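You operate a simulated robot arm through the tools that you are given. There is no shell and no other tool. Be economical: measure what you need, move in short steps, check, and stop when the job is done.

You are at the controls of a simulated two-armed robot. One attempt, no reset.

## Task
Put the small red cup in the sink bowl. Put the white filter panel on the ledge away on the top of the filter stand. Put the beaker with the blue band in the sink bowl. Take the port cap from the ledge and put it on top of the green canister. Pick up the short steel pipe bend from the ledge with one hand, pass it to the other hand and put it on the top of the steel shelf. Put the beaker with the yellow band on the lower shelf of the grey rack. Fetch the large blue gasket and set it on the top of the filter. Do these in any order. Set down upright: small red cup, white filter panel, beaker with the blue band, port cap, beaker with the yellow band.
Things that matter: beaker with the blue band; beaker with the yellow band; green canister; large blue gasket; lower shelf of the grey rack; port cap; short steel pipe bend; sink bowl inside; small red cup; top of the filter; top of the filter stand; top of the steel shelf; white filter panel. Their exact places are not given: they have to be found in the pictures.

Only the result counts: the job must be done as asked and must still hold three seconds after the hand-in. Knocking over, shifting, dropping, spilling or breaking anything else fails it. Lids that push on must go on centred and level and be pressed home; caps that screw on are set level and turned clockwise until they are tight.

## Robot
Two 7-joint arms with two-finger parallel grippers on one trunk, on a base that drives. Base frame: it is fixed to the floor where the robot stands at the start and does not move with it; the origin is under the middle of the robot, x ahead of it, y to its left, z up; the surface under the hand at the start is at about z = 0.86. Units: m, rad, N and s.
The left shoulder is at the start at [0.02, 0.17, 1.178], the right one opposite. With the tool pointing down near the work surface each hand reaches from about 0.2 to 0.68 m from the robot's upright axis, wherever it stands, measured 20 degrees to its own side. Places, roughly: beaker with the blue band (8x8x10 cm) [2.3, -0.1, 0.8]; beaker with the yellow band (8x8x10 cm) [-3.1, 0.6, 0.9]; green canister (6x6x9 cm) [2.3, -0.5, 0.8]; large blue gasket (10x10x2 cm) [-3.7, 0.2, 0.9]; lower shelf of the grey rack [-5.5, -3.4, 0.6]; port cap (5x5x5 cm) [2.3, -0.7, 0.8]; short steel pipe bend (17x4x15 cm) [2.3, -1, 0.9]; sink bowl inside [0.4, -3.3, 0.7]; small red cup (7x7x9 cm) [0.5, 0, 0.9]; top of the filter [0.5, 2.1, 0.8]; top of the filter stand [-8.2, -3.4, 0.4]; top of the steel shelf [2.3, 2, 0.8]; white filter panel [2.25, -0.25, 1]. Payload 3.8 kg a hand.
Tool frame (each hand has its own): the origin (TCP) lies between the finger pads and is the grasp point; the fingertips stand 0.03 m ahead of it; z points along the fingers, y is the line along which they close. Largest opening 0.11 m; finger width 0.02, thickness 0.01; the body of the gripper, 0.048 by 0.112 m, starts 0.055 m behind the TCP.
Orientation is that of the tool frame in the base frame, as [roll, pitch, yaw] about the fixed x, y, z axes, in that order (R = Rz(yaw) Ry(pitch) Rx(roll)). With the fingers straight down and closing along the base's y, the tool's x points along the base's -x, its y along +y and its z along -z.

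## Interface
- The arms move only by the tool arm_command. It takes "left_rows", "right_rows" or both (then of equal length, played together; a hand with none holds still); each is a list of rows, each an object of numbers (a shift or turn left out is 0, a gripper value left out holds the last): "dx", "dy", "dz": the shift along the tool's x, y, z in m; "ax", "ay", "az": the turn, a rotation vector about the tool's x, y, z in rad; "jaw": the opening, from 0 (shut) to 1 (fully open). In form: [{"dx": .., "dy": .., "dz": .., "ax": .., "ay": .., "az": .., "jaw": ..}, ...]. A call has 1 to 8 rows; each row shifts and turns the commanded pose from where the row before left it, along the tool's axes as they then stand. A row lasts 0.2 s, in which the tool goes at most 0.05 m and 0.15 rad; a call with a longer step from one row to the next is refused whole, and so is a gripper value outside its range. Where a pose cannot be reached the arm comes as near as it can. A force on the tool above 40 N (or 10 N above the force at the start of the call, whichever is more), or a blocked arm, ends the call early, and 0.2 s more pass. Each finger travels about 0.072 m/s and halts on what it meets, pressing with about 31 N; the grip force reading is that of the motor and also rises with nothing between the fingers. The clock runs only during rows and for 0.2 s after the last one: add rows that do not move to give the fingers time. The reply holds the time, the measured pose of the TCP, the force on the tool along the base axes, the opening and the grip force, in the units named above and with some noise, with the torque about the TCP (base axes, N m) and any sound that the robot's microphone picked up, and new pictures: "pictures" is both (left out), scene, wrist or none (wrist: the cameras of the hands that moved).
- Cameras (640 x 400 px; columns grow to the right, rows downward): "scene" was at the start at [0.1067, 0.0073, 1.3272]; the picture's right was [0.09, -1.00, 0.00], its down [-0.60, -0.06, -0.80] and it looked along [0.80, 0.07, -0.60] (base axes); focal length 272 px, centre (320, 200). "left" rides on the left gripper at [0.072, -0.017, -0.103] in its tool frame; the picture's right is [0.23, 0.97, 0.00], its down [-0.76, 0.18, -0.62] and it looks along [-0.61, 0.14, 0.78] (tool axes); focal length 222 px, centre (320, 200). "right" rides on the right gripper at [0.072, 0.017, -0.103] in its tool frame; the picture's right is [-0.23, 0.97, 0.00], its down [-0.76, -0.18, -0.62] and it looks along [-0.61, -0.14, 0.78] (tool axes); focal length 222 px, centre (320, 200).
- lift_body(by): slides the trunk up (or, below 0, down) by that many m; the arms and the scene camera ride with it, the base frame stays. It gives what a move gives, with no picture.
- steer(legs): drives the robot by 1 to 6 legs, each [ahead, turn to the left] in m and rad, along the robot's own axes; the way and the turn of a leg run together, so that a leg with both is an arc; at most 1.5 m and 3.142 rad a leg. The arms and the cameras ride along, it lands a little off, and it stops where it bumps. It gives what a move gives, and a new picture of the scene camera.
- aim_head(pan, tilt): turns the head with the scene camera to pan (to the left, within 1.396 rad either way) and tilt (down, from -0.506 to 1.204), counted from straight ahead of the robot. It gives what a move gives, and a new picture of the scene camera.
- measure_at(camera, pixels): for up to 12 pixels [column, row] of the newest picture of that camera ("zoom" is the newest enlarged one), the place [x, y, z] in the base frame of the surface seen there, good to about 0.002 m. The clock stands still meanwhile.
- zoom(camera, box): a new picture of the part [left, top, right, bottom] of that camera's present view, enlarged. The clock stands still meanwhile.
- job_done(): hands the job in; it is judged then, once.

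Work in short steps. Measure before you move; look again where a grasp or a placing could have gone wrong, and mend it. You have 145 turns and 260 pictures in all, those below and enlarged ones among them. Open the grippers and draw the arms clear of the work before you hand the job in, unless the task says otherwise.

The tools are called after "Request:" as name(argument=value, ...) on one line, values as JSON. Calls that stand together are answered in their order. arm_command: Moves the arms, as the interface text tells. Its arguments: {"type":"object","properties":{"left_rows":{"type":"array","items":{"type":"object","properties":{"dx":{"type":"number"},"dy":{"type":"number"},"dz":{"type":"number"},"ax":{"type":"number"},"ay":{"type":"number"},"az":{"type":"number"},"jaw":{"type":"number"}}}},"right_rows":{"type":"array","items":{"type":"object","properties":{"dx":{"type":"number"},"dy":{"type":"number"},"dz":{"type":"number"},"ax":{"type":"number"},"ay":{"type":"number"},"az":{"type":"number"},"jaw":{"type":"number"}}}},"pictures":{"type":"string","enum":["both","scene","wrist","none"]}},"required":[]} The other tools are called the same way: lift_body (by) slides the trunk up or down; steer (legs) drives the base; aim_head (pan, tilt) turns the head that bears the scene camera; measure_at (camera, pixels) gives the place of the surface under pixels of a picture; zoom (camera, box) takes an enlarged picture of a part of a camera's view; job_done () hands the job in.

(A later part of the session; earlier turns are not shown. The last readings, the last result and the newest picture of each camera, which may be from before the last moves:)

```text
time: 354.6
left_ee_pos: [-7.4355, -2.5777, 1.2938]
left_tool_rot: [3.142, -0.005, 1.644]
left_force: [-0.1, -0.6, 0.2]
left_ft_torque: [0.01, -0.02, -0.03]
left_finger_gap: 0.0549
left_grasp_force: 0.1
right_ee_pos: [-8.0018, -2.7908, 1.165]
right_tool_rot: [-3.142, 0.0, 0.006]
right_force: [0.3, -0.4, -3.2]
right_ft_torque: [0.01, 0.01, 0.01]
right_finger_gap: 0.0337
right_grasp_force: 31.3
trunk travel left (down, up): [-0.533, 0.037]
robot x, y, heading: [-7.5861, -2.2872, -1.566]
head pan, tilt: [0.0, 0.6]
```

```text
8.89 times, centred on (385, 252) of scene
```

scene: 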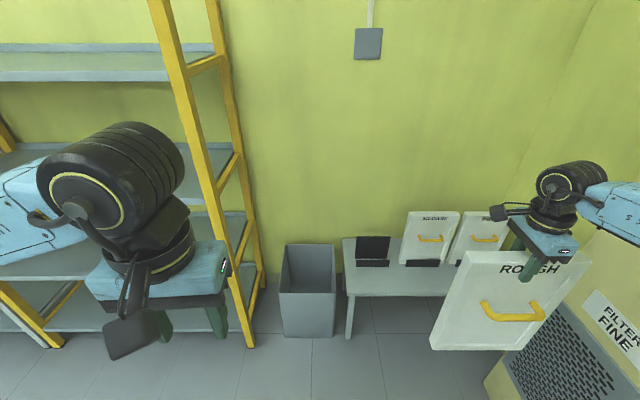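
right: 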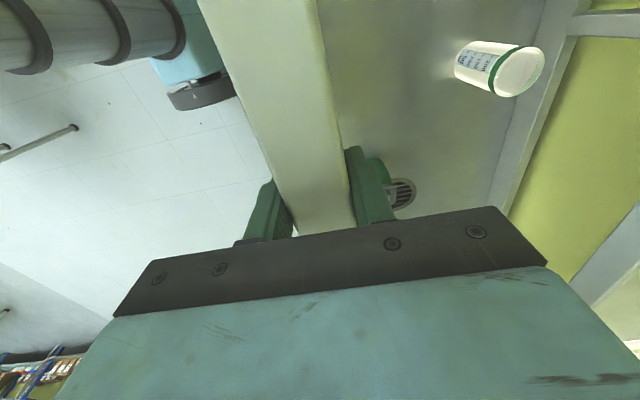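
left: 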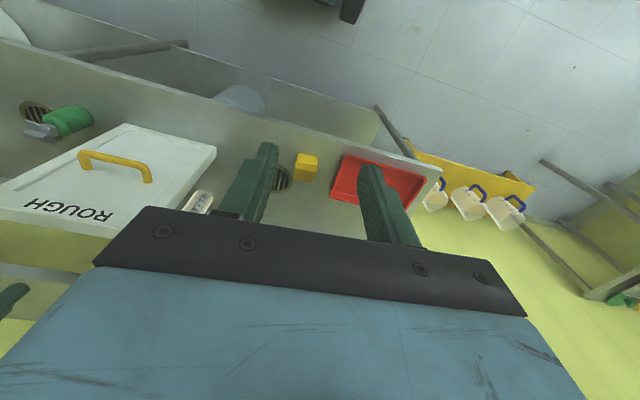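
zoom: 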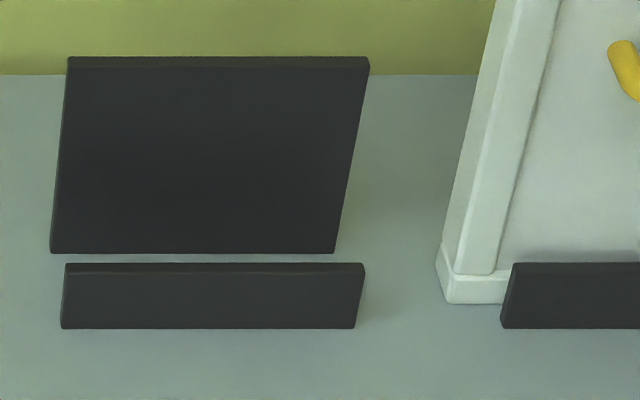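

Slot: bracket back y≈-3.425, back plate y -3.478, centre x -7.866, z 0.4505. I bring the panel back in front, drive up to the stand, and lower the trunk partway.

Request:
arm_command(right_rows=[{"dx": 0.045}, {"dx": 0.045}, {"dx": 0.045}, {"dx": 0.045}, {"dx": 0.04}], pictures="none")

Request:
steer(legs=[[0, -0.148], [0.589, 0], [0, 0.143]])

Request:
lift_body(by=-0.2)

Request:
aim_head(pan=-0.3, tilt=0.9)

```text
time: 355.8
left_ee_pos: [-7.434, -2.5778, 1.2943]
left_tool_rot: [-3.14, -0.007, 1.643]
left_force: [0.5, 0.1, 0.4]
left_ft_torque: [-0.03, 0.01, 0.0]
left_finger_gap: 0.0549
left_grasp_force: 0.0
right_ee_pos: [-7.7784, -2.7911, 1.1657]
right_tool_rot: [-3.14, 0.006, 0.004]
right_force: [-0.4, 0.6, -2.9]
right_ft_torque: [0.0, -0.04, -0.03]
right_finger_gap: 0.034
right_grasp_force: 30.8
trunk travel left (down, up): [-0.533, 0.037]
robot x, y, heading: [-7.5841, -2.2922, -1.566]
head pan, tilt: [0.0, 0.6]
```

```text
time: 360.3
left_ee_pos: [-7.5233, -3.1593, 1.2948]
left_tool_rot: [-3.139, -0.007, 1.631]
left_force: [0.1, -0.2, 0.2]
left_ft_torque: [0.0, 0.04, 0.0]
left_finger_gap: 0.0551
left_grasp_force: 0.1
right_ee_pos: [-7.8694, -3.3677, 1.1657]
right_tool_rot: [3.141, 0.002, -0.007]
right_force: [0.0, 0.2, -3.5]
right_ft_torque: [0.03, -0.02, -0.01]
right_finger_gap: 0.0341
right_grasp_force: 30.9
trunk travel left (down, up): [-0.533, 0.037]
robot x, y, heading: [-7.6712, -2.8731, -1.577]
head pan, tilt: [0.0, 0.6]
```

scene: 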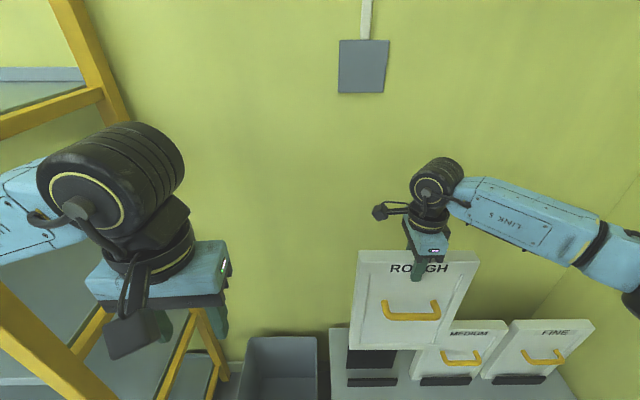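

```text
time: 362.5
left_ee_pos: [-7.5231, -3.1578, 1.0959]
left_tool_rot: [-3.139, -0.008, 1.632]
left_force: [0.8, 0.1, 0.2]
left_ft_torque: [0.03, -0.01, 0.05]
left_finger_gap: 0.0554
left_grasp_force: 0.1
right_ee_pos: [-7.8692, -3.3657, 0.9654]
right_tool_rot: [-3.141, 0.002, -0.006]
right_force: [0.2, 0.5, -4.0]
right_ft_torque: [0.05, -0.01, -0.01]
right_finger_gap: 0.0339
right_grasp_force: 31.2
trunk travel left (down, up): [-0.333, 0.237]
robot x, y, heading: [-7.6715, -2.8649, -1.577]
head pan, tilt: [0.0, 0.6]
```

```text
time: 363.3
left_ee_pos: [-7.5223, -3.1581, 1.0948]
left_tool_rot: [-3.139, -0.007, 1.632]
left_force: [0.1, 0.2, -0.9]
left_ft_torque: [0.01, -0.03, 0.01]
left_finger_gap: 0.0547
left_grasp_force: 0.0
right_ee_pos: [-7.8706, -3.3656, 0.9645]
right_tool_rot: [-3.142, 0.002, -0.008]
right_force: [0.6, 0.1, -2.8]
right_ft_torque: [-0.02, -0.01, 0.0]
right_finger_gap: 0.034
right_grasp_force: 31.0
trunk travel left (down, up): [-0.333, 0.237]
robot x, y, heading: [-7.6739, -2.8668, -1.578]
head pan, tilt: [-0.3, 0.901]
```

scene: 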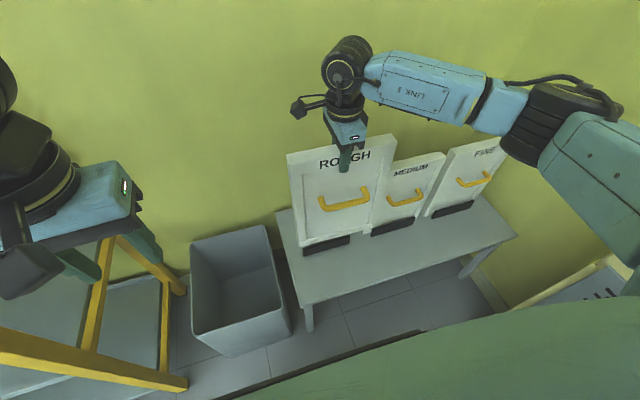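

Panel over the stand at bottom z≈0.644. I verify its base position against TCP before moving in.

Request:
measure_at(camera="scene", pixels=[[320, 240], [360, 225], [304, 243], [385, 222], [292, 165], [345, 152], [328, 252], [296, 200]])

Request:
arm_command(right_rows=[{"dy": 0.03, "dx": 0.001}, {"dy": 0.03, "dx": 0.001}, {"dy": 0.0255, "dx": 0.001}, {}], pictures="scene")

Request:
zoom(camera="scene", box=[260, 130, 420, 260])

```text
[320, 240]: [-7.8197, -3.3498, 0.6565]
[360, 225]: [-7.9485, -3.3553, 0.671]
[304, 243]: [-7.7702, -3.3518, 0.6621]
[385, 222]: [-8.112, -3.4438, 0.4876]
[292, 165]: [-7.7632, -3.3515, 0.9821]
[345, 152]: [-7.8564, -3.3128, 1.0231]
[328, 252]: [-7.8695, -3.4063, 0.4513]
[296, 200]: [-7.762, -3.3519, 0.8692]
```

```text
time: 364.3
left_ee_pos: [-7.5236, -3.1596, 1.0931]
left_tool_rot: [-3.14, -0.006, 1.632]
left_force: [-0.3, -0.4, -0.5]
left_ft_torque: [0.02, 0.01, 0.02]
left_finger_gap: 0.0548
left_grasp_force: 0.1
right_ee_pos: [-7.8668, -3.4527, 0.9654]
right_tool_rot: [-3.141, 0.003, -0.006]
right_force: [0.0, 0.5, -3.8]
right_ft_torque: [-0.03, 0.01, 0.0]
right_finger_gap: 0.034
right_grasp_force: 30.5
trunk travel left (down, up): [-0.333, 0.237]
robot x, y, heading: [-7.6727, -2.8684, -1.578]
head pan, tilt: [-0.3, 0.901]
```

scene: 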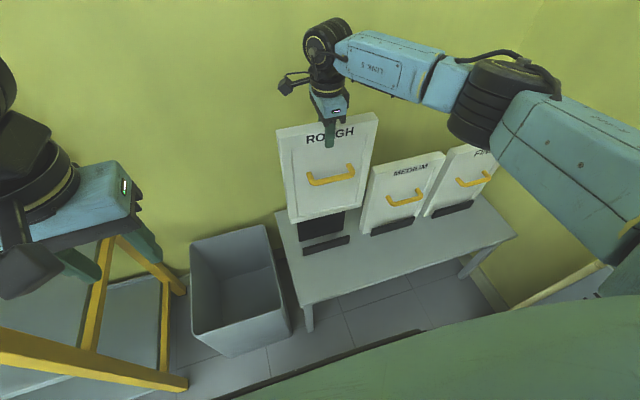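

```text
3.08 times, centred on (340, 195) of scene
```

zoom: 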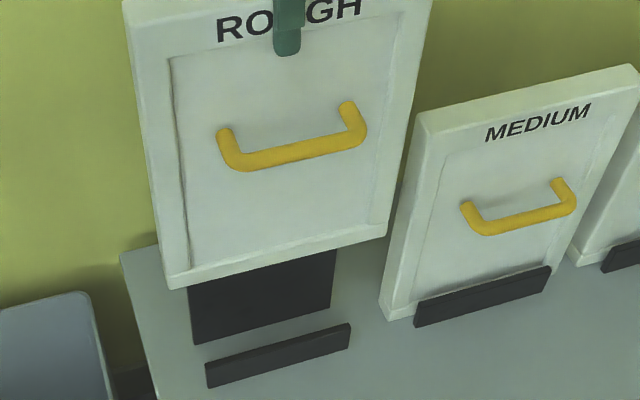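

The panel hangs vertical; front face at TCP+0.014. I descend into the slot: first 0.17 m, then slowly.

Request:
arm_command(right_rows=[{"dy": -0.0015}, {"dz": 0.03}, {"dz": 0.03}, {"dz": 0.03}, {"dz": 0.03}, {"dz": 0.03}, {"dz": 0.025}], pictures="scene")

Request:
zoom(camera="scene", box=[260, 150, 420, 280])

```text
time: 365.9
left_ee_pos: [-7.5229, -3.1588, 1.0955]
left_tool_rot: [-3.139, -0.007, 1.633]
left_force: [0.6, 0.3, -0.9]
left_ft_torque: [0.03, 0.0, 0.0]
left_finger_gap: 0.055
left_grasp_force: 0.0
right_ee_pos: [-7.866, -3.4509, 0.7904]
right_tool_rot: [3.142, 0.004, -0.008]
right_force: [-0.2, 0.6, -3.7]
right_ft_torque: [-0.01, -0.02, 0.0]
right_finger_gap: 0.0338
right_grasp_force: 30.9
trunk travel left (down, up): [-0.333, 0.237]
robot x, y, heading: [-7.6698, -2.8727, -1.582]
head pan, tilt: [-0.3, 0.901]
```

scene: 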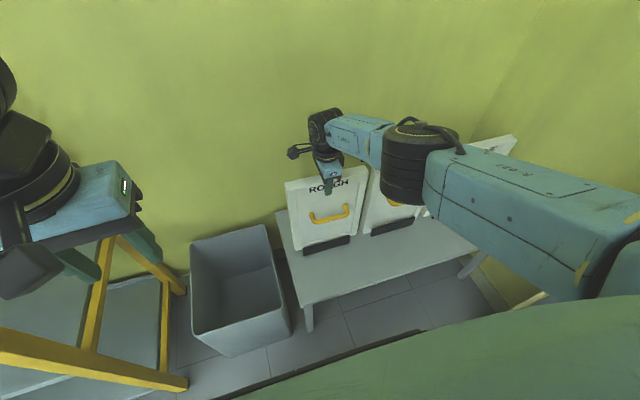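

```text
3.08 times, centred on (340, 215) of scene
```

zoom: 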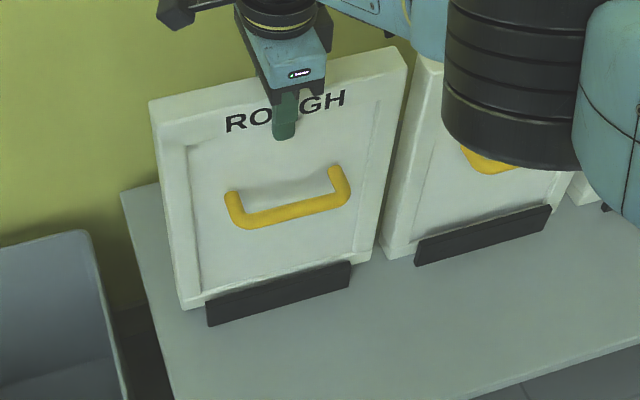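

In the slot; I lower the last 2 cm to contact.

Request:
arm_command(right_rows=[{"dz": 0.015}, {"dz": 0.003}, {"dz": 0.002}, {}], pictures="none")

```text
time: 366.9
left_ee_pos: [-7.5218, -3.1574, 1.0943]
left_tool_rot: [-3.138, -0.007, 1.632]
left_force: [-0.4, 0.2, 0.5]
left_ft_torque: [-0.01, 0.03, -0.03]
left_finger_gap: 0.0548
left_grasp_force: 0.1
right_ee_pos: [-7.8671, -3.4431, 0.7715]
right_tool_rot: [3.141, 0.001, -0.007]
right_force: [2.2, -1.8, 8.8]
right_ft_torque: [-0.26, 0.85, 0.09]
right_finger_gap: 0.0339
right_grasp_force: 30.9
right hand out of reach, approached as far as the arm can: row 1
trunk travel left (down, up): [-0.333, 0.237]
robot x, y, heading: [-7.6704, -2.8677, -1.579]
head pan, tilt: [-0.3, 0.901]
```

Contact (9 N). As the arm is near its limit I only open the fingers, then rise with the trunk.

Request:
arm_command(right_rows=[{"jaw": 0.6}, {"jaw": 0.6}, {"jaw": 0.6}], pictures="none")

Request:
lift_body(by=0.12)

Request:
steer(legs=[[-0.3, 0]])

Request:
zoom(camera="scene", box=[260, 90, 460, 250])

```text
time: 367.7
left_ee_pos: [-7.5228, -3.1585, 1.0953]
left_tool_rot: [-3.139, -0.006, 1.631]
left_force: [0.5, -0.8, -0.2]
left_ft_torque: [0.01, 0.0, 0.01]
left_finger_gap: 0.0549
left_grasp_force: 0.1
right_ee_pos: [-7.8687, -3.4424, 0.7704]
right_tool_rot: [-3.14, 0.005, -0.007]
right_force: [0.0, 0.8, 0.4]
right_ft_torque: [0.01, 0.0, 0.03]
right_finger_gap: 0.0662
right_grasp_force: 0.1
trunk travel left (down, up): [-0.333, 0.237]
robot x, y, heading: [-7.6723, -2.8685, -1.577]
head pan, tilt: [-0.3, 0.901]
```

```text
time: 369.2
left_ee_pos: [-7.5227, -3.1577, 1.214]
left_tool_rot: [-3.14, -0.006, 1.634]
left_force: [0.1, -0.1, -0.6]
left_ft_torque: [0.0, 0.0, 0.0]
left_finger_gap: 0.055
left_grasp_force: 0.0
right_ee_pos: [-7.8688, -3.4424, 0.8897]
right_tool_rot: [-3.141, 0.002, -0.007]
right_force: [-0.4, 0.4, 0.0]
right_ft_torque: [0.0, -0.02, 0.0]
right_finger_gap: 0.0661
right_grasp_force: 0.1
trunk travel left (down, up): [-0.453, 0.117]
robot x, y, heading: [-7.6717, -2.8661, -1.578]
head pan, tilt: [-0.3, 0.901]
```

```text
time: 371.2
left_ee_pos: [-7.5216, -2.8647, 1.2142]
left_tool_rot: [-3.141, -0.007, 1.63]
left_force: [0.2, 0.2, 0.2]
left_ft_torque: [0.0, 0.02, -0.03]
left_finger_gap: 0.0549
left_grasp_force: 0.0
right_ee_pos: [-7.867, -3.1488, 0.8909]
right_tool_rot: [3.14, 0.001, -0.011]
right_force: [-0.3, 0.7, 0.5]
right_ft_torque: [-0.02, 0.0, -0.01]
right_finger_gap: 0.0659
right_grasp_force: 0.1
trunk travel left (down, up): [-0.453, 0.117]
robot x, y, heading: [-7.6699, -2.5748, -1.583]
head pan, tilt: [-0.3, 0.901]
```

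scene: 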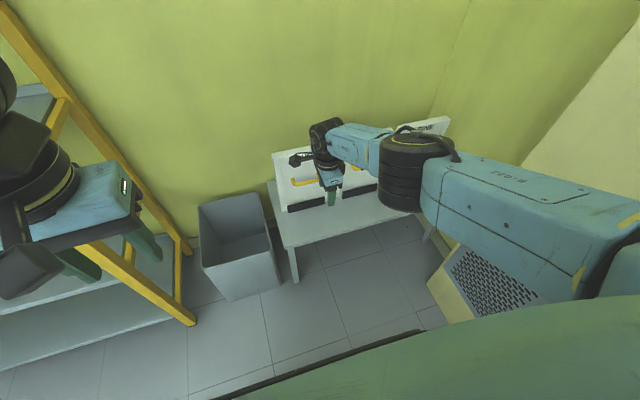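

```text
2.50 times, centred on (360, 170) of scene
```

zoom: 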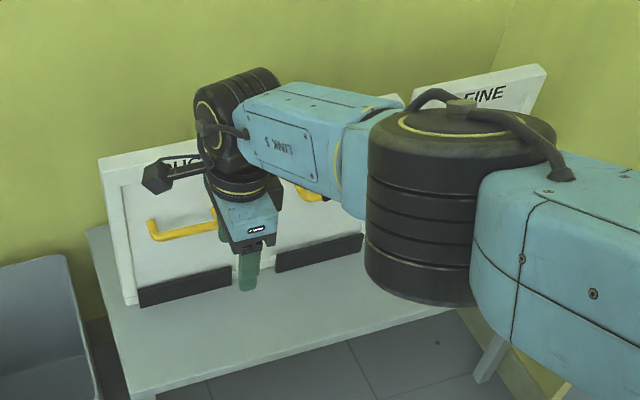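

The ROUGH panel stands in its slot. I tuck the right hand up and back and drive to table A for the beaker.

Request:
arm_command(right_rows=[{"dz": -0.045}, {"dz": -0.045}, {"dz": -0.045}, {"dz": -0.045}, {"dy": -0.045}, {"dy": -0.045}, {"dy": -0.045}, {"dy": -0.045}], left_rows=[{"jaw": 1}, {}, {}, {}, {}, {}, {}, {}], pictures="none")

Request:
steer(legs=[[0, 2.183], [1.5, 0], [1.5, 0], [0.23, 0], [0, -0.6]])

Request:
aim_head(pan=0, tilt=0.65)

Request:
steer(legs=[[1.5, 0], [0.59, 0], [0, 1.571]])

```text
time: 373.0
left_ee_pos: [-7.5221, -2.8635, 1.2155]
left_tool_rot: [-3.14, -0.007, 1.63]
left_force: [0.6, 0.9, 0.5]
left_ft_torque: [-0.03, 0.0, 0.0]
left_finger_gap: 0.1101
left_grasp_force: 0.1
right_ee_pos: [-7.8658, -2.9678, 1.0703]
right_tool_rot: [3.139, 0.001, -0.013]
right_force: [0.0, 0.0, -0.4]
right_ft_torque: [-0.02, -0.01, 0.01]
right_finger_gap: 0.0663
right_grasp_force: 0.0
trunk travel left (down, up): [-0.453, 0.117]
robot x, y, heading: [-7.6712, -2.5747, -1.581]
head pan, tilt: [-0.3, 0.901]
```

```text
time: 395.7
left_ee_pos: [-4.6353, -0.6836, 1.215]
left_tool_rot: [-3.14, -0.007, -3.108]
left_force: [0.6, -0.7, 0.5]
left_ft_torque: [0.03, -0.02, -0.02]
left_finger_gap: 0.11
left_grasp_force: 0.1
right_ee_pos: [-4.5412, -1.0293, 1.0705]
right_tool_rot: [-3.141, 0.002, 1.538]
right_force: [0.2, -0.2, -0.1]
right_ft_torque: [-0.01, 0.01, 0.0]
right_finger_gap: 0.0662
right_grasp_force: 0.0
trunk travel left (down, up): [-0.453, 0.117]
robot x, y, heading: [-4.9321, -0.8299, -0.032]
head pan, tilt: [-0.3, 0.901]
```

scene: 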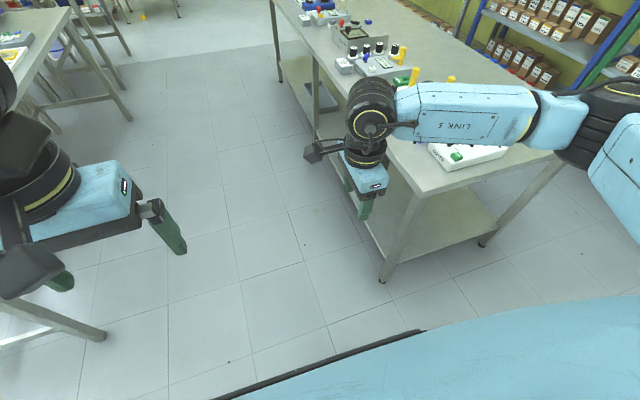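

```text
time: 396.5
left_ee_pos: [-4.6348, -0.6831, 1.2151]
left_tool_rot: [-3.14, -0.007, -3.105]
left_force: [0.6, -0.2, 0.9]
left_ft_torque: [-0.02, -0.02, 0.0]
left_finger_gap: 0.1099
left_grasp_force: 0.1
right_ee_pos: [-4.5411, -1.0284, 1.0702]
right_tool_rot: [3.141, 0.002, 1.536]
right_force: [-1.3, 0.2, -0.1]
right_ft_torque: [-0.01, -0.03, 0.04]
right_finger_gap: 0.0661
right_grasp_force: 0.0
trunk travel left (down, up): [-0.453, 0.117]
robot x, y, heading: [-4.928, -0.8237, -0.032]
head pan, tilt: [0.0, 0.649]
```

scene: 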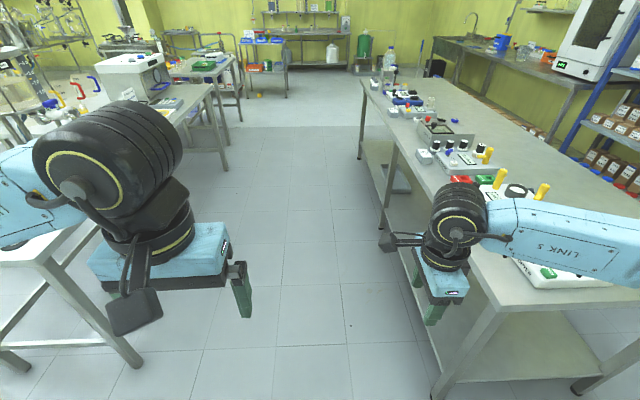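

```text
time: 410.6
left_ee_pos: [-2.9914, -0.5734, 1.2144]
left_tool_rot: [-3.139, -0.006, -1.539]
left_force: [0.0, -0.5, 0.3]
left_ft_torque: [0.02, 0.0, 0.0]
left_finger_gap: 0.1101
left_grasp_force: 0.1
right_ee_pos: [-2.6444, -0.4802, 1.0708]
right_tool_rot: [-3.142, 0.003, 3.104]
right_force: [0.3, 0.0, -0.5]
right_ft_torque: [-0.03, 0.0, -0.02]
right_finger_gap: 0.066
right_grasp_force: 0.1
trunk travel left (down, up): [-0.453, 0.117]
robot x, y, heading: [-2.852, -0.8654, 1.533]
head pan, tilt: [0.0, 0.649]
```

scene: 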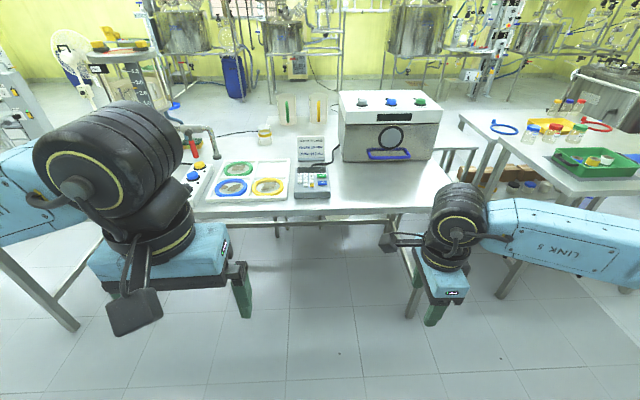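

I measure the box and the corridor to the beaker before moving in.

Request:
measure_at(camera="scene", pixels=[[345, 100], [350, 160], [430, 160], [265, 135], [265, 145], [218, 155], [213, 135], [300, 150], [325, 150], [240, 140], [305, 140], [210, 128]])

Request:
zoom(camera="scene", box=[160, 80, 360, 210])

Request:
arm_command(right_rows=[{"dy": -0.045}, {"dy": -0.045}, {"dy": -0.045}, {"dy": -0.03}, {"dz": -0.045}, {"dz": -0.045}, {"dz": -0.045}], left_rows=[{"ay": -0.125}, {"ay": -0.125}, {"ay": -0.125}, {"ay": -0.125}, {"ay": -0.125}, {"ay": -0.125}, {"ay": -0.125}], pictures="none")

```text
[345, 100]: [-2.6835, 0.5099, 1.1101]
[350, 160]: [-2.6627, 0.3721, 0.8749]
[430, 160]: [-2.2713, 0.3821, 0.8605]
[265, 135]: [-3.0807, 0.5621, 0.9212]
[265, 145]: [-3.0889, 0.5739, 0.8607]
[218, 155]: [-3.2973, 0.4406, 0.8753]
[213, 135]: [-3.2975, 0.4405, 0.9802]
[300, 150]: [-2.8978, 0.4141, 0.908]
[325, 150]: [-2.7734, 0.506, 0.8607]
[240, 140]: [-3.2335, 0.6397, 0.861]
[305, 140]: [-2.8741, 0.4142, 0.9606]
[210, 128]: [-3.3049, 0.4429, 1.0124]
```

```text
3.08 times, centred on (260, 145) of scene
```

zoom: 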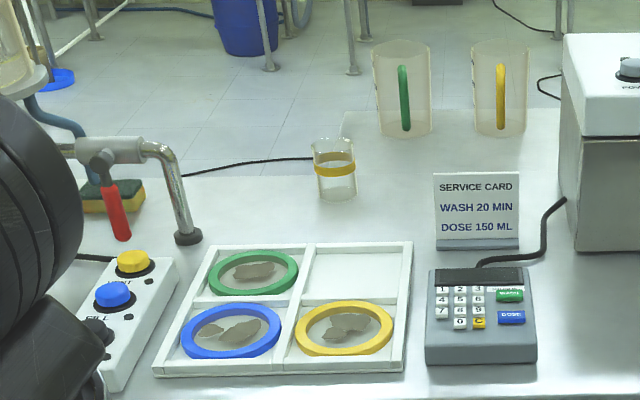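

```text
time: 412.1
left_ee_pos: [-2.9433, -0.4958, 1.223]
left_tool_rot: [-3.14, 0.869, -1.537]
left_force: [-0.2, 0.5, 0.6]
left_ft_torque: [0.02, 0.0, 0.01]
left_finger_gap: 0.11
left_grasp_force: 0.2
left hand out of reach, approached as far as the arm can: row 2, 3, 4, 5, 6, 7
right_ee_pos: [-2.6589, -0.6123, 1.1962]
right_tool_rot: [-3.139, 0.002, 3.105]
right_force: [-0.9, -1.0, 0.3]
right_ft_torque: [-0.03, 0.0, 0.01]
right_finger_gap: 0.066
right_grasp_force: 0.0
right hand out of reach, approached as far as the arm can: row 4, 5, 6
trunk travel left (down, up): [-0.453, 0.117]
robot x, y, heading: [-2.848, -0.868, 1.533]
head pan, tilt: [0.0, 0.649]
```

Corridor is free (pipe x -3.30, card x ≥ -2.90). I drive up to the table edge.

Request:
steer(legs=[[0, 0.132], [0.69, 0], [0, -0.094]])

Request:
lift_body(by=-0.12)

```text
time: 417.0
left_ee_pos: [-3.0184, 0.181, 1.2233]
left_tool_rot: [-3.138, 0.868, -1.504]
left_force: [0.9, 0.5, 0.1]
left_ft_torque: [0.0, 0.03, 0.02]
left_finger_gap: 0.1101
left_grasp_force: 0.1
right_ee_pos: [-2.7317, 0.0763, 1.1945]
right_tool_rot: [3.141, 0.003, 3.14]
right_force: [0.3, 0.5, 0.4]
right_ft_torque: [0.01, 0.02, 0.0]
right_finger_gap: 0.066
right_grasp_force: 0.1
trunk travel left (down, up): [-0.453, 0.117]
robot x, y, heading: [-2.9166, -0.1875, 1.572]
head pan, tilt: [0.0, 0.649]
```

scene: 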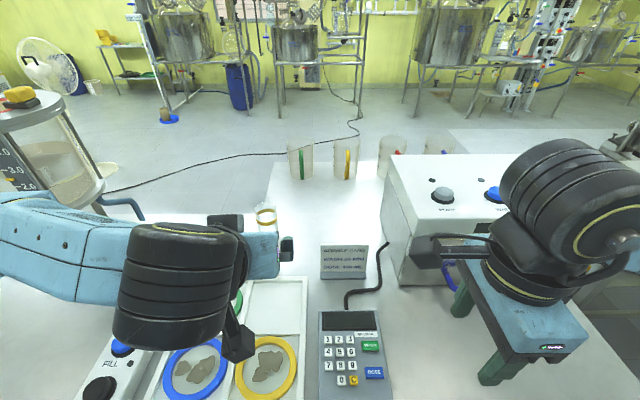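

```text
time: 418.5
left_ee_pos: [-3.0189, 0.1816, 1.1034]
left_tool_rot: [-3.139, 0.868, -1.503]
left_force: [0.5, -0.8, 0.6]
left_ft_torque: [0.02, -0.01, -0.01]
left_finger_gap: 0.1101
left_grasp_force: 0.0
right_ee_pos: [-2.7319, 0.075, 1.0754]
right_tool_rot: [-3.14, 0.001, 3.139]
right_force: [-0.3, 0.1, 0.3]
right_ft_torque: [0.03, -0.01, -0.01]
right_finger_gap: 0.0659
right_grasp_force: 0.1
trunk travel left (down, up): [-0.333, 0.237]
robot x, y, heading: [-2.9127, -0.1876, 1.571]
head pan, tilt: [0.0, 0.649]
```

I move the left hand to a pre-grasp point behind the beaker.

Request:
arm_command(left_rows=[{"dx": -0.0175, "dy": 0.0044, "dz": 0.0384}, {"dx": -0.0175, "dy": 0.0044, "dz": 0.0384}, {"dx": -0.0175, "dy": 0.0044, "dz": 0.0384}, {"dx": -0.0175, "dy": 0.0044, "dz": 0.0384}, {"dx": -0.0175, "dy": 0.0044, "dz": 0.0384}, {"dx": -0.0175, "dy": 0.0044, "dz": 0.0384}, {"dx": -0.0175, "dy": 0.0044, "dz": 0.0384}, {"dx": -0.0175, "dy": 0.0044, "dz": 0.0384}], pictures="both")

```text
time: 420.3
left_ee_pos: [-3.0734, 0.5022, 1.01]
left_tool_rot: [-3.139, 0.868, -1.505]
left_force: [-0.7, 0.7, 0.3]
left_ft_torque: [-0.01, 0.01, 0.01]
left_finger_gap: 0.1099
left_grasp_force: 0.0
right_ee_pos: [-2.7316, 0.076, 1.0749]
right_tool_rot: [-3.14, 0.001, 3.137]
right_force: [0.5, 0.7, -0.2]
right_ft_torque: [-0.03, 0.01, 0.04]
right_finger_gap: 0.0661
right_grasp_force: 0.0
trunk travel left (down, up): [-0.333, 0.237]
robot x, y, heading: [-2.9134, -0.1881, 1.569]
head pan, tilt: [0.0, 0.649]
```

scene: 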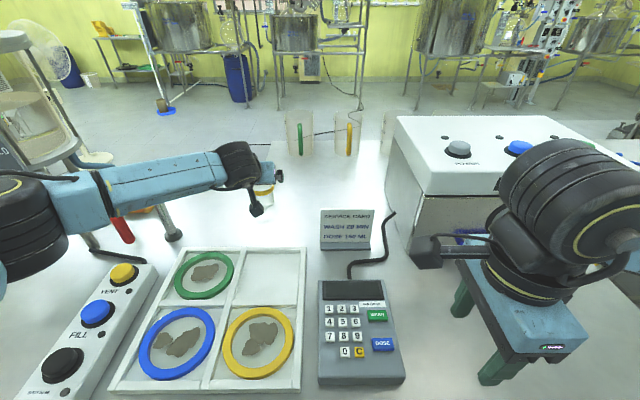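
left: 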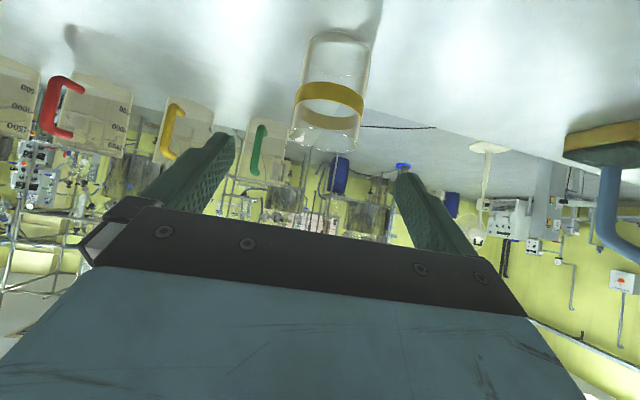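

I check the forearm's height over the pipe and valve at left.

Request:
measure_at(camera="scene", pixels=[[120, 190], [150, 195], [180, 190], [200, 185], [110, 210], [170, 232], [160, 225], [125, 230], [140, 212]])

Request:
measure_at(camera="left", pixels=[[300, 95], [362, 105], [330, 93], [315, 93], [345, 97], [325, 143]])

```text
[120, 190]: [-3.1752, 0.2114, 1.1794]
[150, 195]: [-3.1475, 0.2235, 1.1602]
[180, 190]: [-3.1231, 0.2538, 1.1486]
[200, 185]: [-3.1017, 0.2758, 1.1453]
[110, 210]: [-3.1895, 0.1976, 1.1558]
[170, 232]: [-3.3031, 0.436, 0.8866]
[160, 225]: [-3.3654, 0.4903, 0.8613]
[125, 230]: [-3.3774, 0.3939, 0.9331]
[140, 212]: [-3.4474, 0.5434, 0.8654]
```

```text
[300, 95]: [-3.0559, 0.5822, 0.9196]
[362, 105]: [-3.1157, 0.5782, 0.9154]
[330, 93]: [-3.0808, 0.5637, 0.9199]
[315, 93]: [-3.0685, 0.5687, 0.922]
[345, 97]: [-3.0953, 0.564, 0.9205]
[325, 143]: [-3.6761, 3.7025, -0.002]
```

Clear. Beaker centre (-3.0865,0.599); I advance and close.

Request:
arm_command(left_rows=[{"dz": 0.0404, "dy": 0.0022, "dx": -0.001}, {"dz": 0.0404, "dy": 0.0022, "dx": -0.001}, {"dz": 0.0404, "dy": 0.0022, "dx": -0.001}, {"jaw": 0.45}, {"jaw": 0.45}, {"jaw": 0.45}], pictures="wrist")

```text
time: 421.7
left_ee_pos: [-3.0903, 0.5689, 0.9409]
left_tool_rot: [-3.14, 0.867, -1.503]
left_force: [0.4, 0.0, -0.4]
left_ft_torque: [-0.03, 0.02, -0.01]
left_finger_gap: 0.0496
left_grasp_force: 0.1
left hand out of reach, approached as far as the arm can: row 3
right_ee_pos: [-2.7311, 0.0754, 1.0749]
right_tool_rot: [3.141, 0.001, 3.138]
right_force: [0.1, 0.4, 0.0]
right_ft_torque: [0.0, 0.03, 0.01]
right_finger_gap: 0.066
right_grasp_force: 0.1
trunk travel left (down, up): [-0.333, 0.237]
robot x, y, heading: [-2.9157, -0.1886, 1.568]
head pan, tilt: [0.0, 0.649]
```

left: 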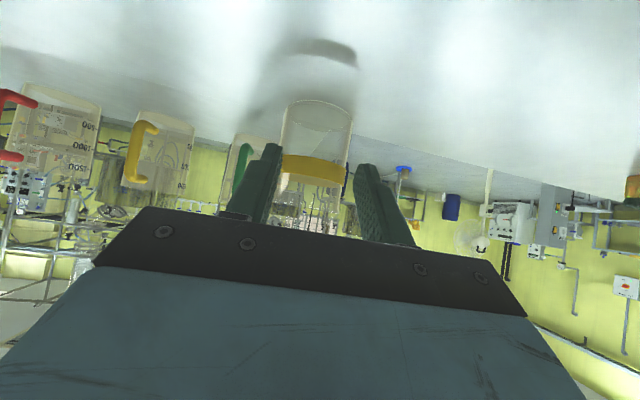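

The arm fell short and the fingers closed without gripping. I look at where the beaker is now.

Request:
zoom(camera="left", box=[220, 60, 420, 240])

Request:
zoom(camera="scene", box=[220, 130, 340, 230])

Request:
measure_at(camera="left", pixels=[[315, 168], [290, 165], [340, 172], [318, 115], [318, 140]])

```text
2.22 times, centred on (320, 150) of left
```

zoom: 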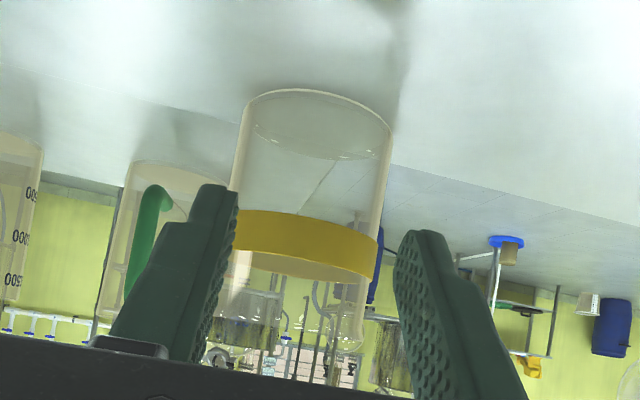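

```text
4.00 times, centred on (280, 180) of scene
```

zoom: 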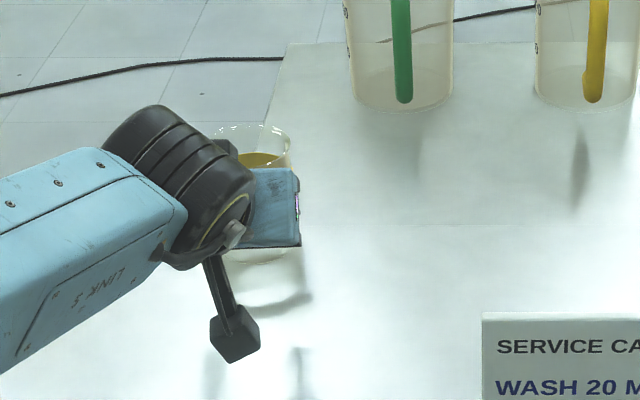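

```text
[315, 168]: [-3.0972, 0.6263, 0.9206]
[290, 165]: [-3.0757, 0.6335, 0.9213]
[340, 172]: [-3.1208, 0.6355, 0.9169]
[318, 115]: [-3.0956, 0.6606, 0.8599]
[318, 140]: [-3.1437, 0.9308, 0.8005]
```

The beaker was nudged back to about (-3.097,0.662) but stands. I retreat, gain reach (closer, lower trunk, more tilt) and try again carefully.

Request:
arm_command(left_rows=[{"jaw": 1}, {"jaw": 1}, {"jaw": 1, "dz": -0.04}, {"dz": -0.04}, {"dz": -0.04}, {"dz": -0.03}], right_rows=[{}, {}, {"dz": -0.04}, {"dz": -0.04}, {"dz": -0.04}, {}], pictures="none")

Request:
lift_body(by=-0.1)

Request:
steer(legs=[[0.06, 0]])

Request:
measure_at(camera="scene", pixels=[[200, 185], [230, 178], [250, 172], [275, 165], [280, 180], [300, 200]])

```text
time: 423.1
left_ee_pos: [-3.0848, 0.4562, 1.0374]
left_tool_rot: [3.141, 0.868, -1.505]
left_force: [-0.7, -0.4, 0.4]
left_ft_torque: [0.03, 0.0, -0.01]
left_finger_gap: 0.1099
left_grasp_force: 0.1
right_ee_pos: [-2.7338, 0.0737, 1.1969]
right_tool_rot: [-3.141, 0.002, 3.138]
right_force: [0.4, 0.2, 0.2]
right_ft_torque: [0.01, 0.04, 0.03]
right_finger_gap: 0.0661
right_grasp_force: 0.0
trunk travel left (down, up): [-0.333, 0.237]
robot x, y, heading: [-2.9137, -0.1906, 1.567]
head pan, tilt: [0.0, 0.649]
```

```text
time: 424.5
left_ee_pos: [-3.0851, 0.4562, 0.9365]
left_tool_rot: [-3.14, 0.867, -1.504]
left_force: [-0.4, -0.2, 0.1]
left_ft_torque: [-0.02, -0.01, -0.02]
left_finger_gap: 0.11
left_grasp_force: 0.1
right_ee_pos: [-2.7336, 0.0731, 1.0973]
right_tool_rot: [-3.141, 0.001, 3.137]
right_force: [-0.9, 0.0, 0.0]
right_ft_torque: [-0.02, 0.04, 0.0]
right_finger_gap: 0.0658
right_grasp_force: 0.1
trunk travel left (down, up): [-0.233, 0.337]
robot x, y, heading: [-2.9108, -0.1889, 1.561]
head pan, tilt: [0.0, 0.649]
```

```text
time: 425.4
left_ee_pos: [-3.0841, 0.5171, 0.936]
left_tool_rot: [-3.141, 0.865, -1.503]
left_force: [0.3, 0.0, 0.7]
left_ft_torque: [-0.06, -0.02, 0.04]
left_finger_gap: 0.11
left_grasp_force: 0.2
right_ee_pos: [-2.7339, 0.1359, 1.0955]
right_tool_rot: [-3.14, 0.001, 3.139]
right_force: [-0.2, 0.6, 0.8]
right_ft_torque: [-0.01, 0.01, -0.01]
right_finger_gap: 0.0659
right_grasp_force: 0.1
trunk travel left (down, up): [-0.233, 0.337]
robot x, y, heading: [-2.9124, -0.1302, 1.566]
head pan, tilt: [0.0, 0.649]
```

scene: 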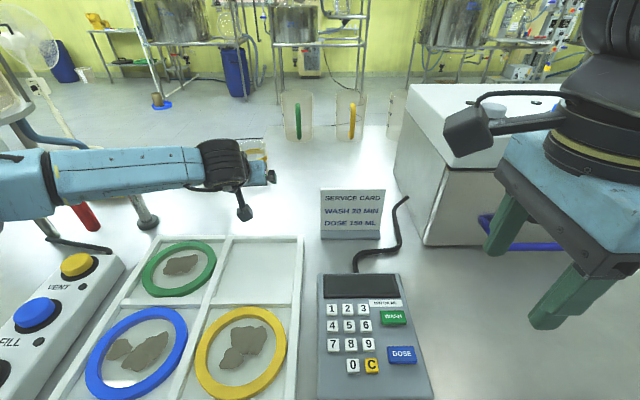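

```text
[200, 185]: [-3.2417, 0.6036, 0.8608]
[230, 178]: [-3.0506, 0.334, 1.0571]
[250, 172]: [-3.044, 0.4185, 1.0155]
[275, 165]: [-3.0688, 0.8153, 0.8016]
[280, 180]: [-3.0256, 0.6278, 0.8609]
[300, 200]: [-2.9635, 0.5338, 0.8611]
```

I tilt further and look with the left camera at the beaker.

Request:
arm_command(left_rows=[{"ay": -0.116}, {"ay": -0.116}, {}], pictures="wrist")

Request:
measure_at(camera="left", pixels=[[300, 150], [320, 150], [340, 150], [320, 140], [320, 130], [320, 165], [300, 140], [340, 160]])

Request:
zoom(camera="left", box=[220, 60, 420, 240])

```text
time: 426.2
left_ee_pos: [-3.0847, 0.5165, 0.9374]
left_tool_rot: [-3.137, 1.1, -1.503]
left_force: [0.8, -1.1, 0.1]
left_ft_torque: [0.01, 0.03, -0.02]
left_finger_gap: 0.1099
left_grasp_force: 0.1
right_ee_pos: [-2.7331, 0.1329, 1.0972]
right_tool_rot: [3.141, 0.002, 3.14]
right_force: [0.1, -0.2, 0.6]
right_ft_torque: [0.0, 0.0, -0.01]
right_finger_gap: 0.0658
right_grasp_force: 0.1
trunk travel left (down, up): [-0.233, 0.337]
robot x, y, heading: [-2.9173, -0.1279, 1.566]
head pan, tilt: [0.0, 0.649]
```

left: 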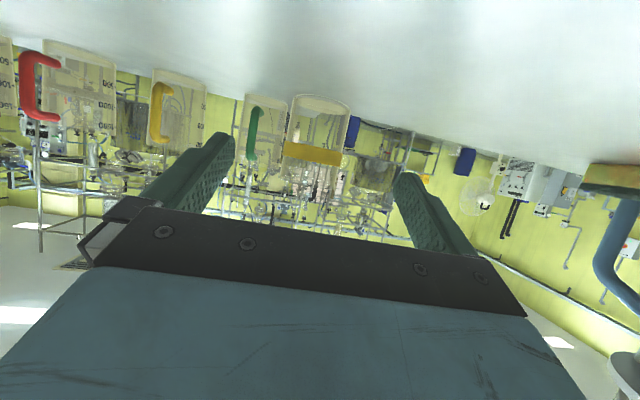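

```text
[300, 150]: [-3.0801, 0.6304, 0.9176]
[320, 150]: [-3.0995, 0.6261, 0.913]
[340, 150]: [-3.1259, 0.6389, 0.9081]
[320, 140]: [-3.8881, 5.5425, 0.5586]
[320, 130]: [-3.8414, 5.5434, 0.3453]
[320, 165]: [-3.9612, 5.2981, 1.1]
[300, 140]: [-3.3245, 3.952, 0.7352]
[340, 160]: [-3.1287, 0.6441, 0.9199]
```

```text
2.22 times, centred on (320, 150) of left
```

zoom: 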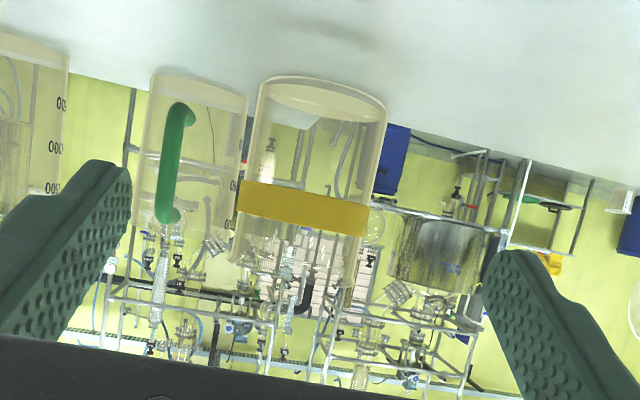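

Centre now (-3.099,0.6615). I advance horizontally with open fingers and check the position before closing.

Request:
arm_command(left_rows=[{"dz": 0.0307, "dx": -0.01475, "dy": 0.001}, {"dz": 0.0307, "dx": -0.01475, "dy": 0.001}, {"dz": 0.0307, "dx": -0.01475, "dy": 0.001}, {"dz": 0.0307, "dx": -0.01475, "dy": 0.001}], pictures="wrist")

```text
time: 427.2
left_ee_pos: [-3.0955, 0.6524, 0.9326]
left_tool_rot: [-3.139, 1.1, -1.505]
left_force: [0.3, 0.5, 0.2]
left_ft_torque: [0.02, 0.0, -0.03]
left_finger_gap: 0.1102
left_grasp_force: 0.2
right_ee_pos: [-2.7315, 0.1349, 1.0966]
right_tool_rot: [3.141, 0.001, 3.138]
right_force: [-0.2, 0.3, 1.0]
right_ft_torque: [-0.02, 0.01, -0.01]
right_finger_gap: 0.066
right_grasp_force: 0.1
trunk travel left (down, up): [-0.233, 0.337]
robot x, y, heading: [-2.9113, -0.1266, 1.57]
head pan, tilt: [0.0, 0.649]
```

left: 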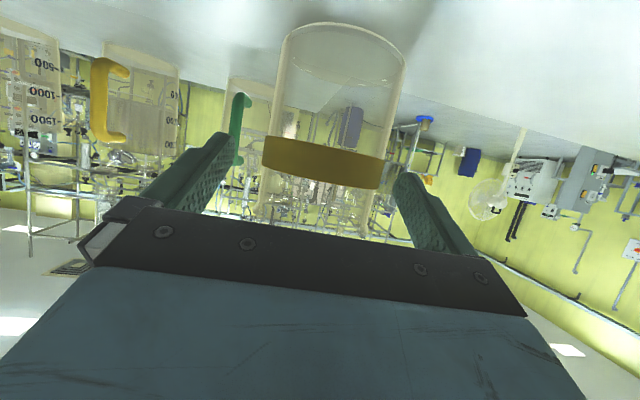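

The hand reached the target; the beaker sits between the fingers. I close.

Request:
arm_command(left_rows=[{"jaw": 0.8}, {"jaw": 0.5}, {"jaw": 0.5}, {"jaw": 0.5}], pictures="none")

```text
time: 428.2
left_ee_pos: [-3.0981, 0.6531, 0.9344]
left_tool_rot: [-3.14, 1.098, -1.503]
left_force: [-0.1, 0.0, -0.2]
left_ft_torque: [-0.02, -0.03, -0.01]
left_finger_gap: 0.0694
left_grasp_force: 31.0
right_ee_pos: [-2.7328, 0.1334, 1.0978]
right_tool_rot: [-3.141, 0.004, 3.141]
right_force: [0.9, 0.0, 0.1]
right_ft_torque: [0.0, 0.0, 0.0]
right_finger_gap: 0.0661
right_grasp_force: 0.0
trunk travel left (down, up): [-0.233, 0.337]
robot x, y, heading: [-2.9149, -0.1307, 1.567]
head pan, tilt: [0.0, 0.649]
```

Gripped (0.069). I lift with the trunk, retract, back off and move west to the blue gasket.

Request:
lift_body(by=0.15)

Request:
arm_command(left_rows=[{"dz": -0.0356, "dx": 0.0181}, {"dz": -0.0356, "dx": 0.0181}, {"dz": -0.0356, "dx": 0.0181}, {"dz": -0.0356, "dx": 0.0181}, {"dz": -0.0356, "dx": 0.0181}, {"dz": -0.0356, "dx": 0.0181}], pictures="none")

Request:
steer(legs=[[-0.5, 0], [0, 1.571], [1.0, 0], [0, -1.571]])

```text
time: 430.0
left_ee_pos: [-3.098, 0.6517, 1.0818]
left_tool_rot: [-3.138, 1.099, -1.501]
left_force: [0.3, -0.1, -0.6]
left_ft_torque: [0.02, -0.02, 0.03]
left_finger_gap: 0.0696
left_grasp_force: 30.7
right_ee_pos: [-2.7335, 0.1334, 1.2457]
right_tool_rot: [3.14, 0.002, 3.139]
right_force: [0.1, 0.5, -0.3]
right_ft_torque: [-0.02, 0.02, 0.0]
right_finger_gap: 0.0661
right_grasp_force: 0.0
trunk travel left (down, up): [-0.383, 0.187]
robot x, y, heading: [-2.9107, -0.1264, 1.57]
head pan, tilt: [0.0, 0.649]
```

```text
time: 431.4
left_ee_pos: [-3.0825, 0.4123, 1.0822]
left_tool_rot: [-3.139, 1.101, -1.498]
left_force: [1.2, -0.1, -1.1]
left_ft_torque: [-0.02, -0.03, -0.01]
left_finger_gap: 0.0693
left_grasp_force: 31.6
right_ee_pos: [-2.7325, 0.1341, 1.2467]
right_tool_rot: [3.141, 0.002, 3.139]
right_force: [0.1, 1.5, -0.8]
right_ft_torque: [0.02, 0.03, -0.02]
right_finger_gap: 0.0661
right_grasp_force: 0.1
trunk travel left (down, up): [-0.383, 0.187]
robot x, y, heading: [-2.9143, -0.1284, 1.568]
head pan, tilt: [0.0, 0.649]
```

```text
time: 446.6
left_ee_pos: [-4.0518, -0.0699, 1.0816]
left_tool_rot: [-3.14, 1.101, -1.519]
left_force: [-0.3, -0.6, -1.1]
left_ft_torque: [0.0, -0.01, 0.01]
left_finger_gap: 0.069
left_grasp_force: 31.6
right_ee_pos: [-3.7066, -0.3563, 1.2474]
right_tool_rot: [-3.141, 0.001, 3.126]
right_force: [0.1, 0.8, 0.3]
right_ft_torque: [0.0, -0.04, 0.03]
right_finger_gap: 0.066
right_grasp_force: 0.1
trunk travel left (down, up): [-0.383, 0.187]
robot x, y, heading: [-3.8932, -0.6163, 1.556]
head pan, tilt: [0.0, 0.649]
```

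scene: 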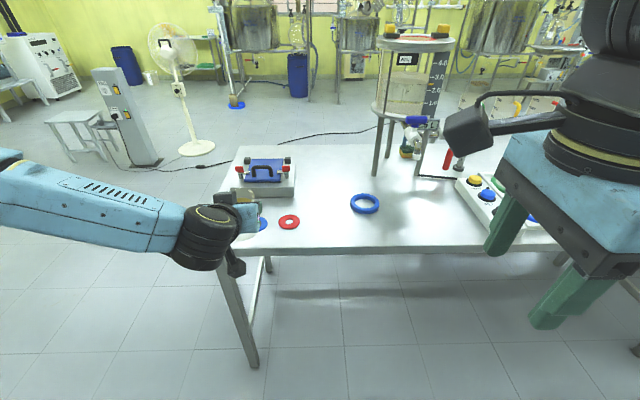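

The large blue gasket is at (365,203). I measure it.

Request:
zoom(camera="scene", box=[325, 170, 405, 230])

Request:
measure_at(camera="zoom", pixels=[[205, 270], [430, 270], [320, 335], [320, 210], [320, 195], [320, 250], [320, 310], [215, 300], [440, 240]])

```text
6.67 times, centred on (365, 200) of scene
```

zoom: 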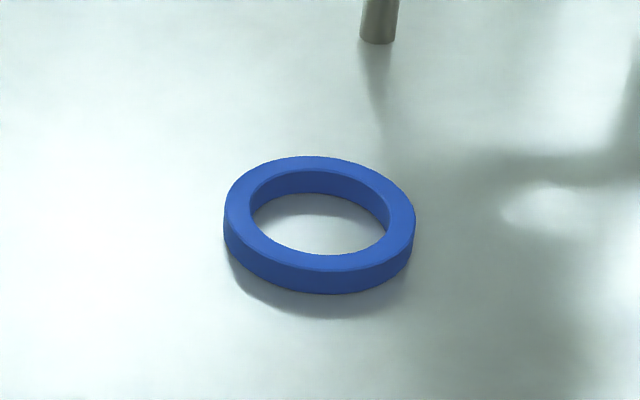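

```text
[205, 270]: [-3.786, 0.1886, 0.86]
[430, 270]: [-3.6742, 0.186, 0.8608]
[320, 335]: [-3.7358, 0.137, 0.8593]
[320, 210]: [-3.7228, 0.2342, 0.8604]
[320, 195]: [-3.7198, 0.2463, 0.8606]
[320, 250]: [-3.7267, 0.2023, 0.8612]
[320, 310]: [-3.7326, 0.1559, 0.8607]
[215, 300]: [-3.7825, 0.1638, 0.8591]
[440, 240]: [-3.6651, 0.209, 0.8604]
```

Gasket centre ≈(-3.731,0.208), wall ≈1.4 cm. I drive in and bring the right hand above its near wall.

Request:
steer(legs=[[0.33, 0.015]])

Request:
arm_command(right_rows=[{"dy": 0.024, "dx": 0.003, "dz": 0.031}, {"dy": 0.024, "dx": 0.003, "dz": 0.031}, {"dy": 0.024, "dx": 0.003, "dz": 0.031}, {"dy": 0.024, "dx": 0.003, "dz": 0.031}, {"dy": 0.024, "dx": 0.003, "dz": 0.031}, {"dy": 0.024, "dx": 0.003, "dz": 0.031}, {"dy": 0.024, "dx": 0.003, "dz": 0.031}, {"dy": 0.024, "dx": 0.003, "dz": 0.031}], pictures="wrist")

Request:
measure_at(camera="right", pixels=[[320, 110], [320, 100], [320, 120], [320, 90], [300, 110], [340, 110], [280, 110], [360, 110], [320, 130], [320, 145], [260, 120], [380, 120]])

```text
time: 448.9
left_ee_pos: [-4.0566, 0.2663, 1.0811]
left_tool_rot: [-3.14, 1.1, -1.501]
left_force: [0.4, -0.8, -1.3]
left_ft_torque: [-0.02, 0.05, 0.0]
left_finger_gap: 0.0691
left_grasp_force: 31.3
right_ee_pos: [-3.7084, -0.0127, 1.2468]
right_tool_rot: [3.141, 0.002, 3.138]
right_force: [-0.3, -0.4, 0.3]
right_ft_torque: [0.02, 0.0, 0.02]
right_finger_gap: 0.0662
right_grasp_force: 0.0
trunk travel left (down, up): [-0.383, 0.187]
robot x, y, heading: [-3.8909, -0.277, 1.571]
head pan, tilt: [0.0, 0.649]
```

scene: 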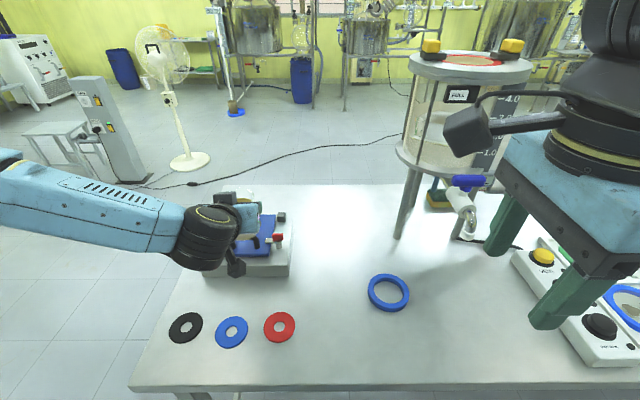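

```text
time: 450.7
left_ee_pos: [-4.0565, 0.2656, 1.0817]
left_tool_rot: [-3.138, 1.099, -1.502]
left_force: [-1.0, 0.3, -0.8]
left_ft_torque: [0.02, 0.0, 0.0]
left_finger_gap: 0.0688
left_grasp_force: 30.5
right_ee_pos: [-3.7319, 0.1782, 0.9986]
right_tool_rot: [-3.141, 0.002, 3.14]
right_force: [0.3, -0.3, -0.5]
right_ft_torque: [-0.01, -0.01, 0.02]
right_finger_gap: 0.0662
right_grasp_force: 0.0
trunk travel left (down, up): [-0.383, 0.187]
robot x, y, heading: [-3.8861, -0.2797, 1.565]
head pan, tilt: [0.0, 0.649]
```

right: 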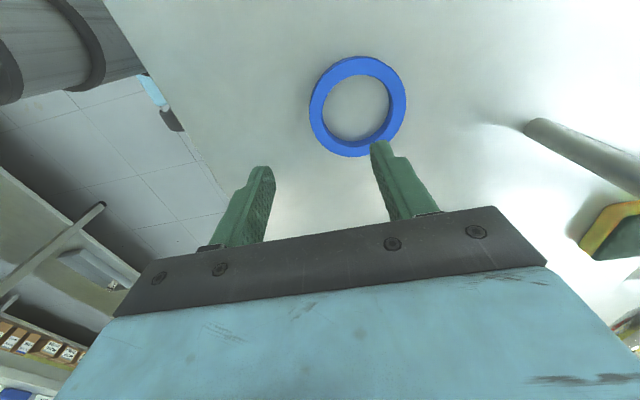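

```text
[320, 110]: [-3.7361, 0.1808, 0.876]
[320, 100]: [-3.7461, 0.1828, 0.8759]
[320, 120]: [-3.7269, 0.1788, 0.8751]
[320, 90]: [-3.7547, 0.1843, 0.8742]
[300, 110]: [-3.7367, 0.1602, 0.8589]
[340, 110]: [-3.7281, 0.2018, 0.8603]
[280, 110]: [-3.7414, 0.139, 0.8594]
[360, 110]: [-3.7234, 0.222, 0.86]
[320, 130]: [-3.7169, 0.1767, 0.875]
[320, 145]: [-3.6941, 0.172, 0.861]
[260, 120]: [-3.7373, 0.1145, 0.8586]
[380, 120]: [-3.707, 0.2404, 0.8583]
```

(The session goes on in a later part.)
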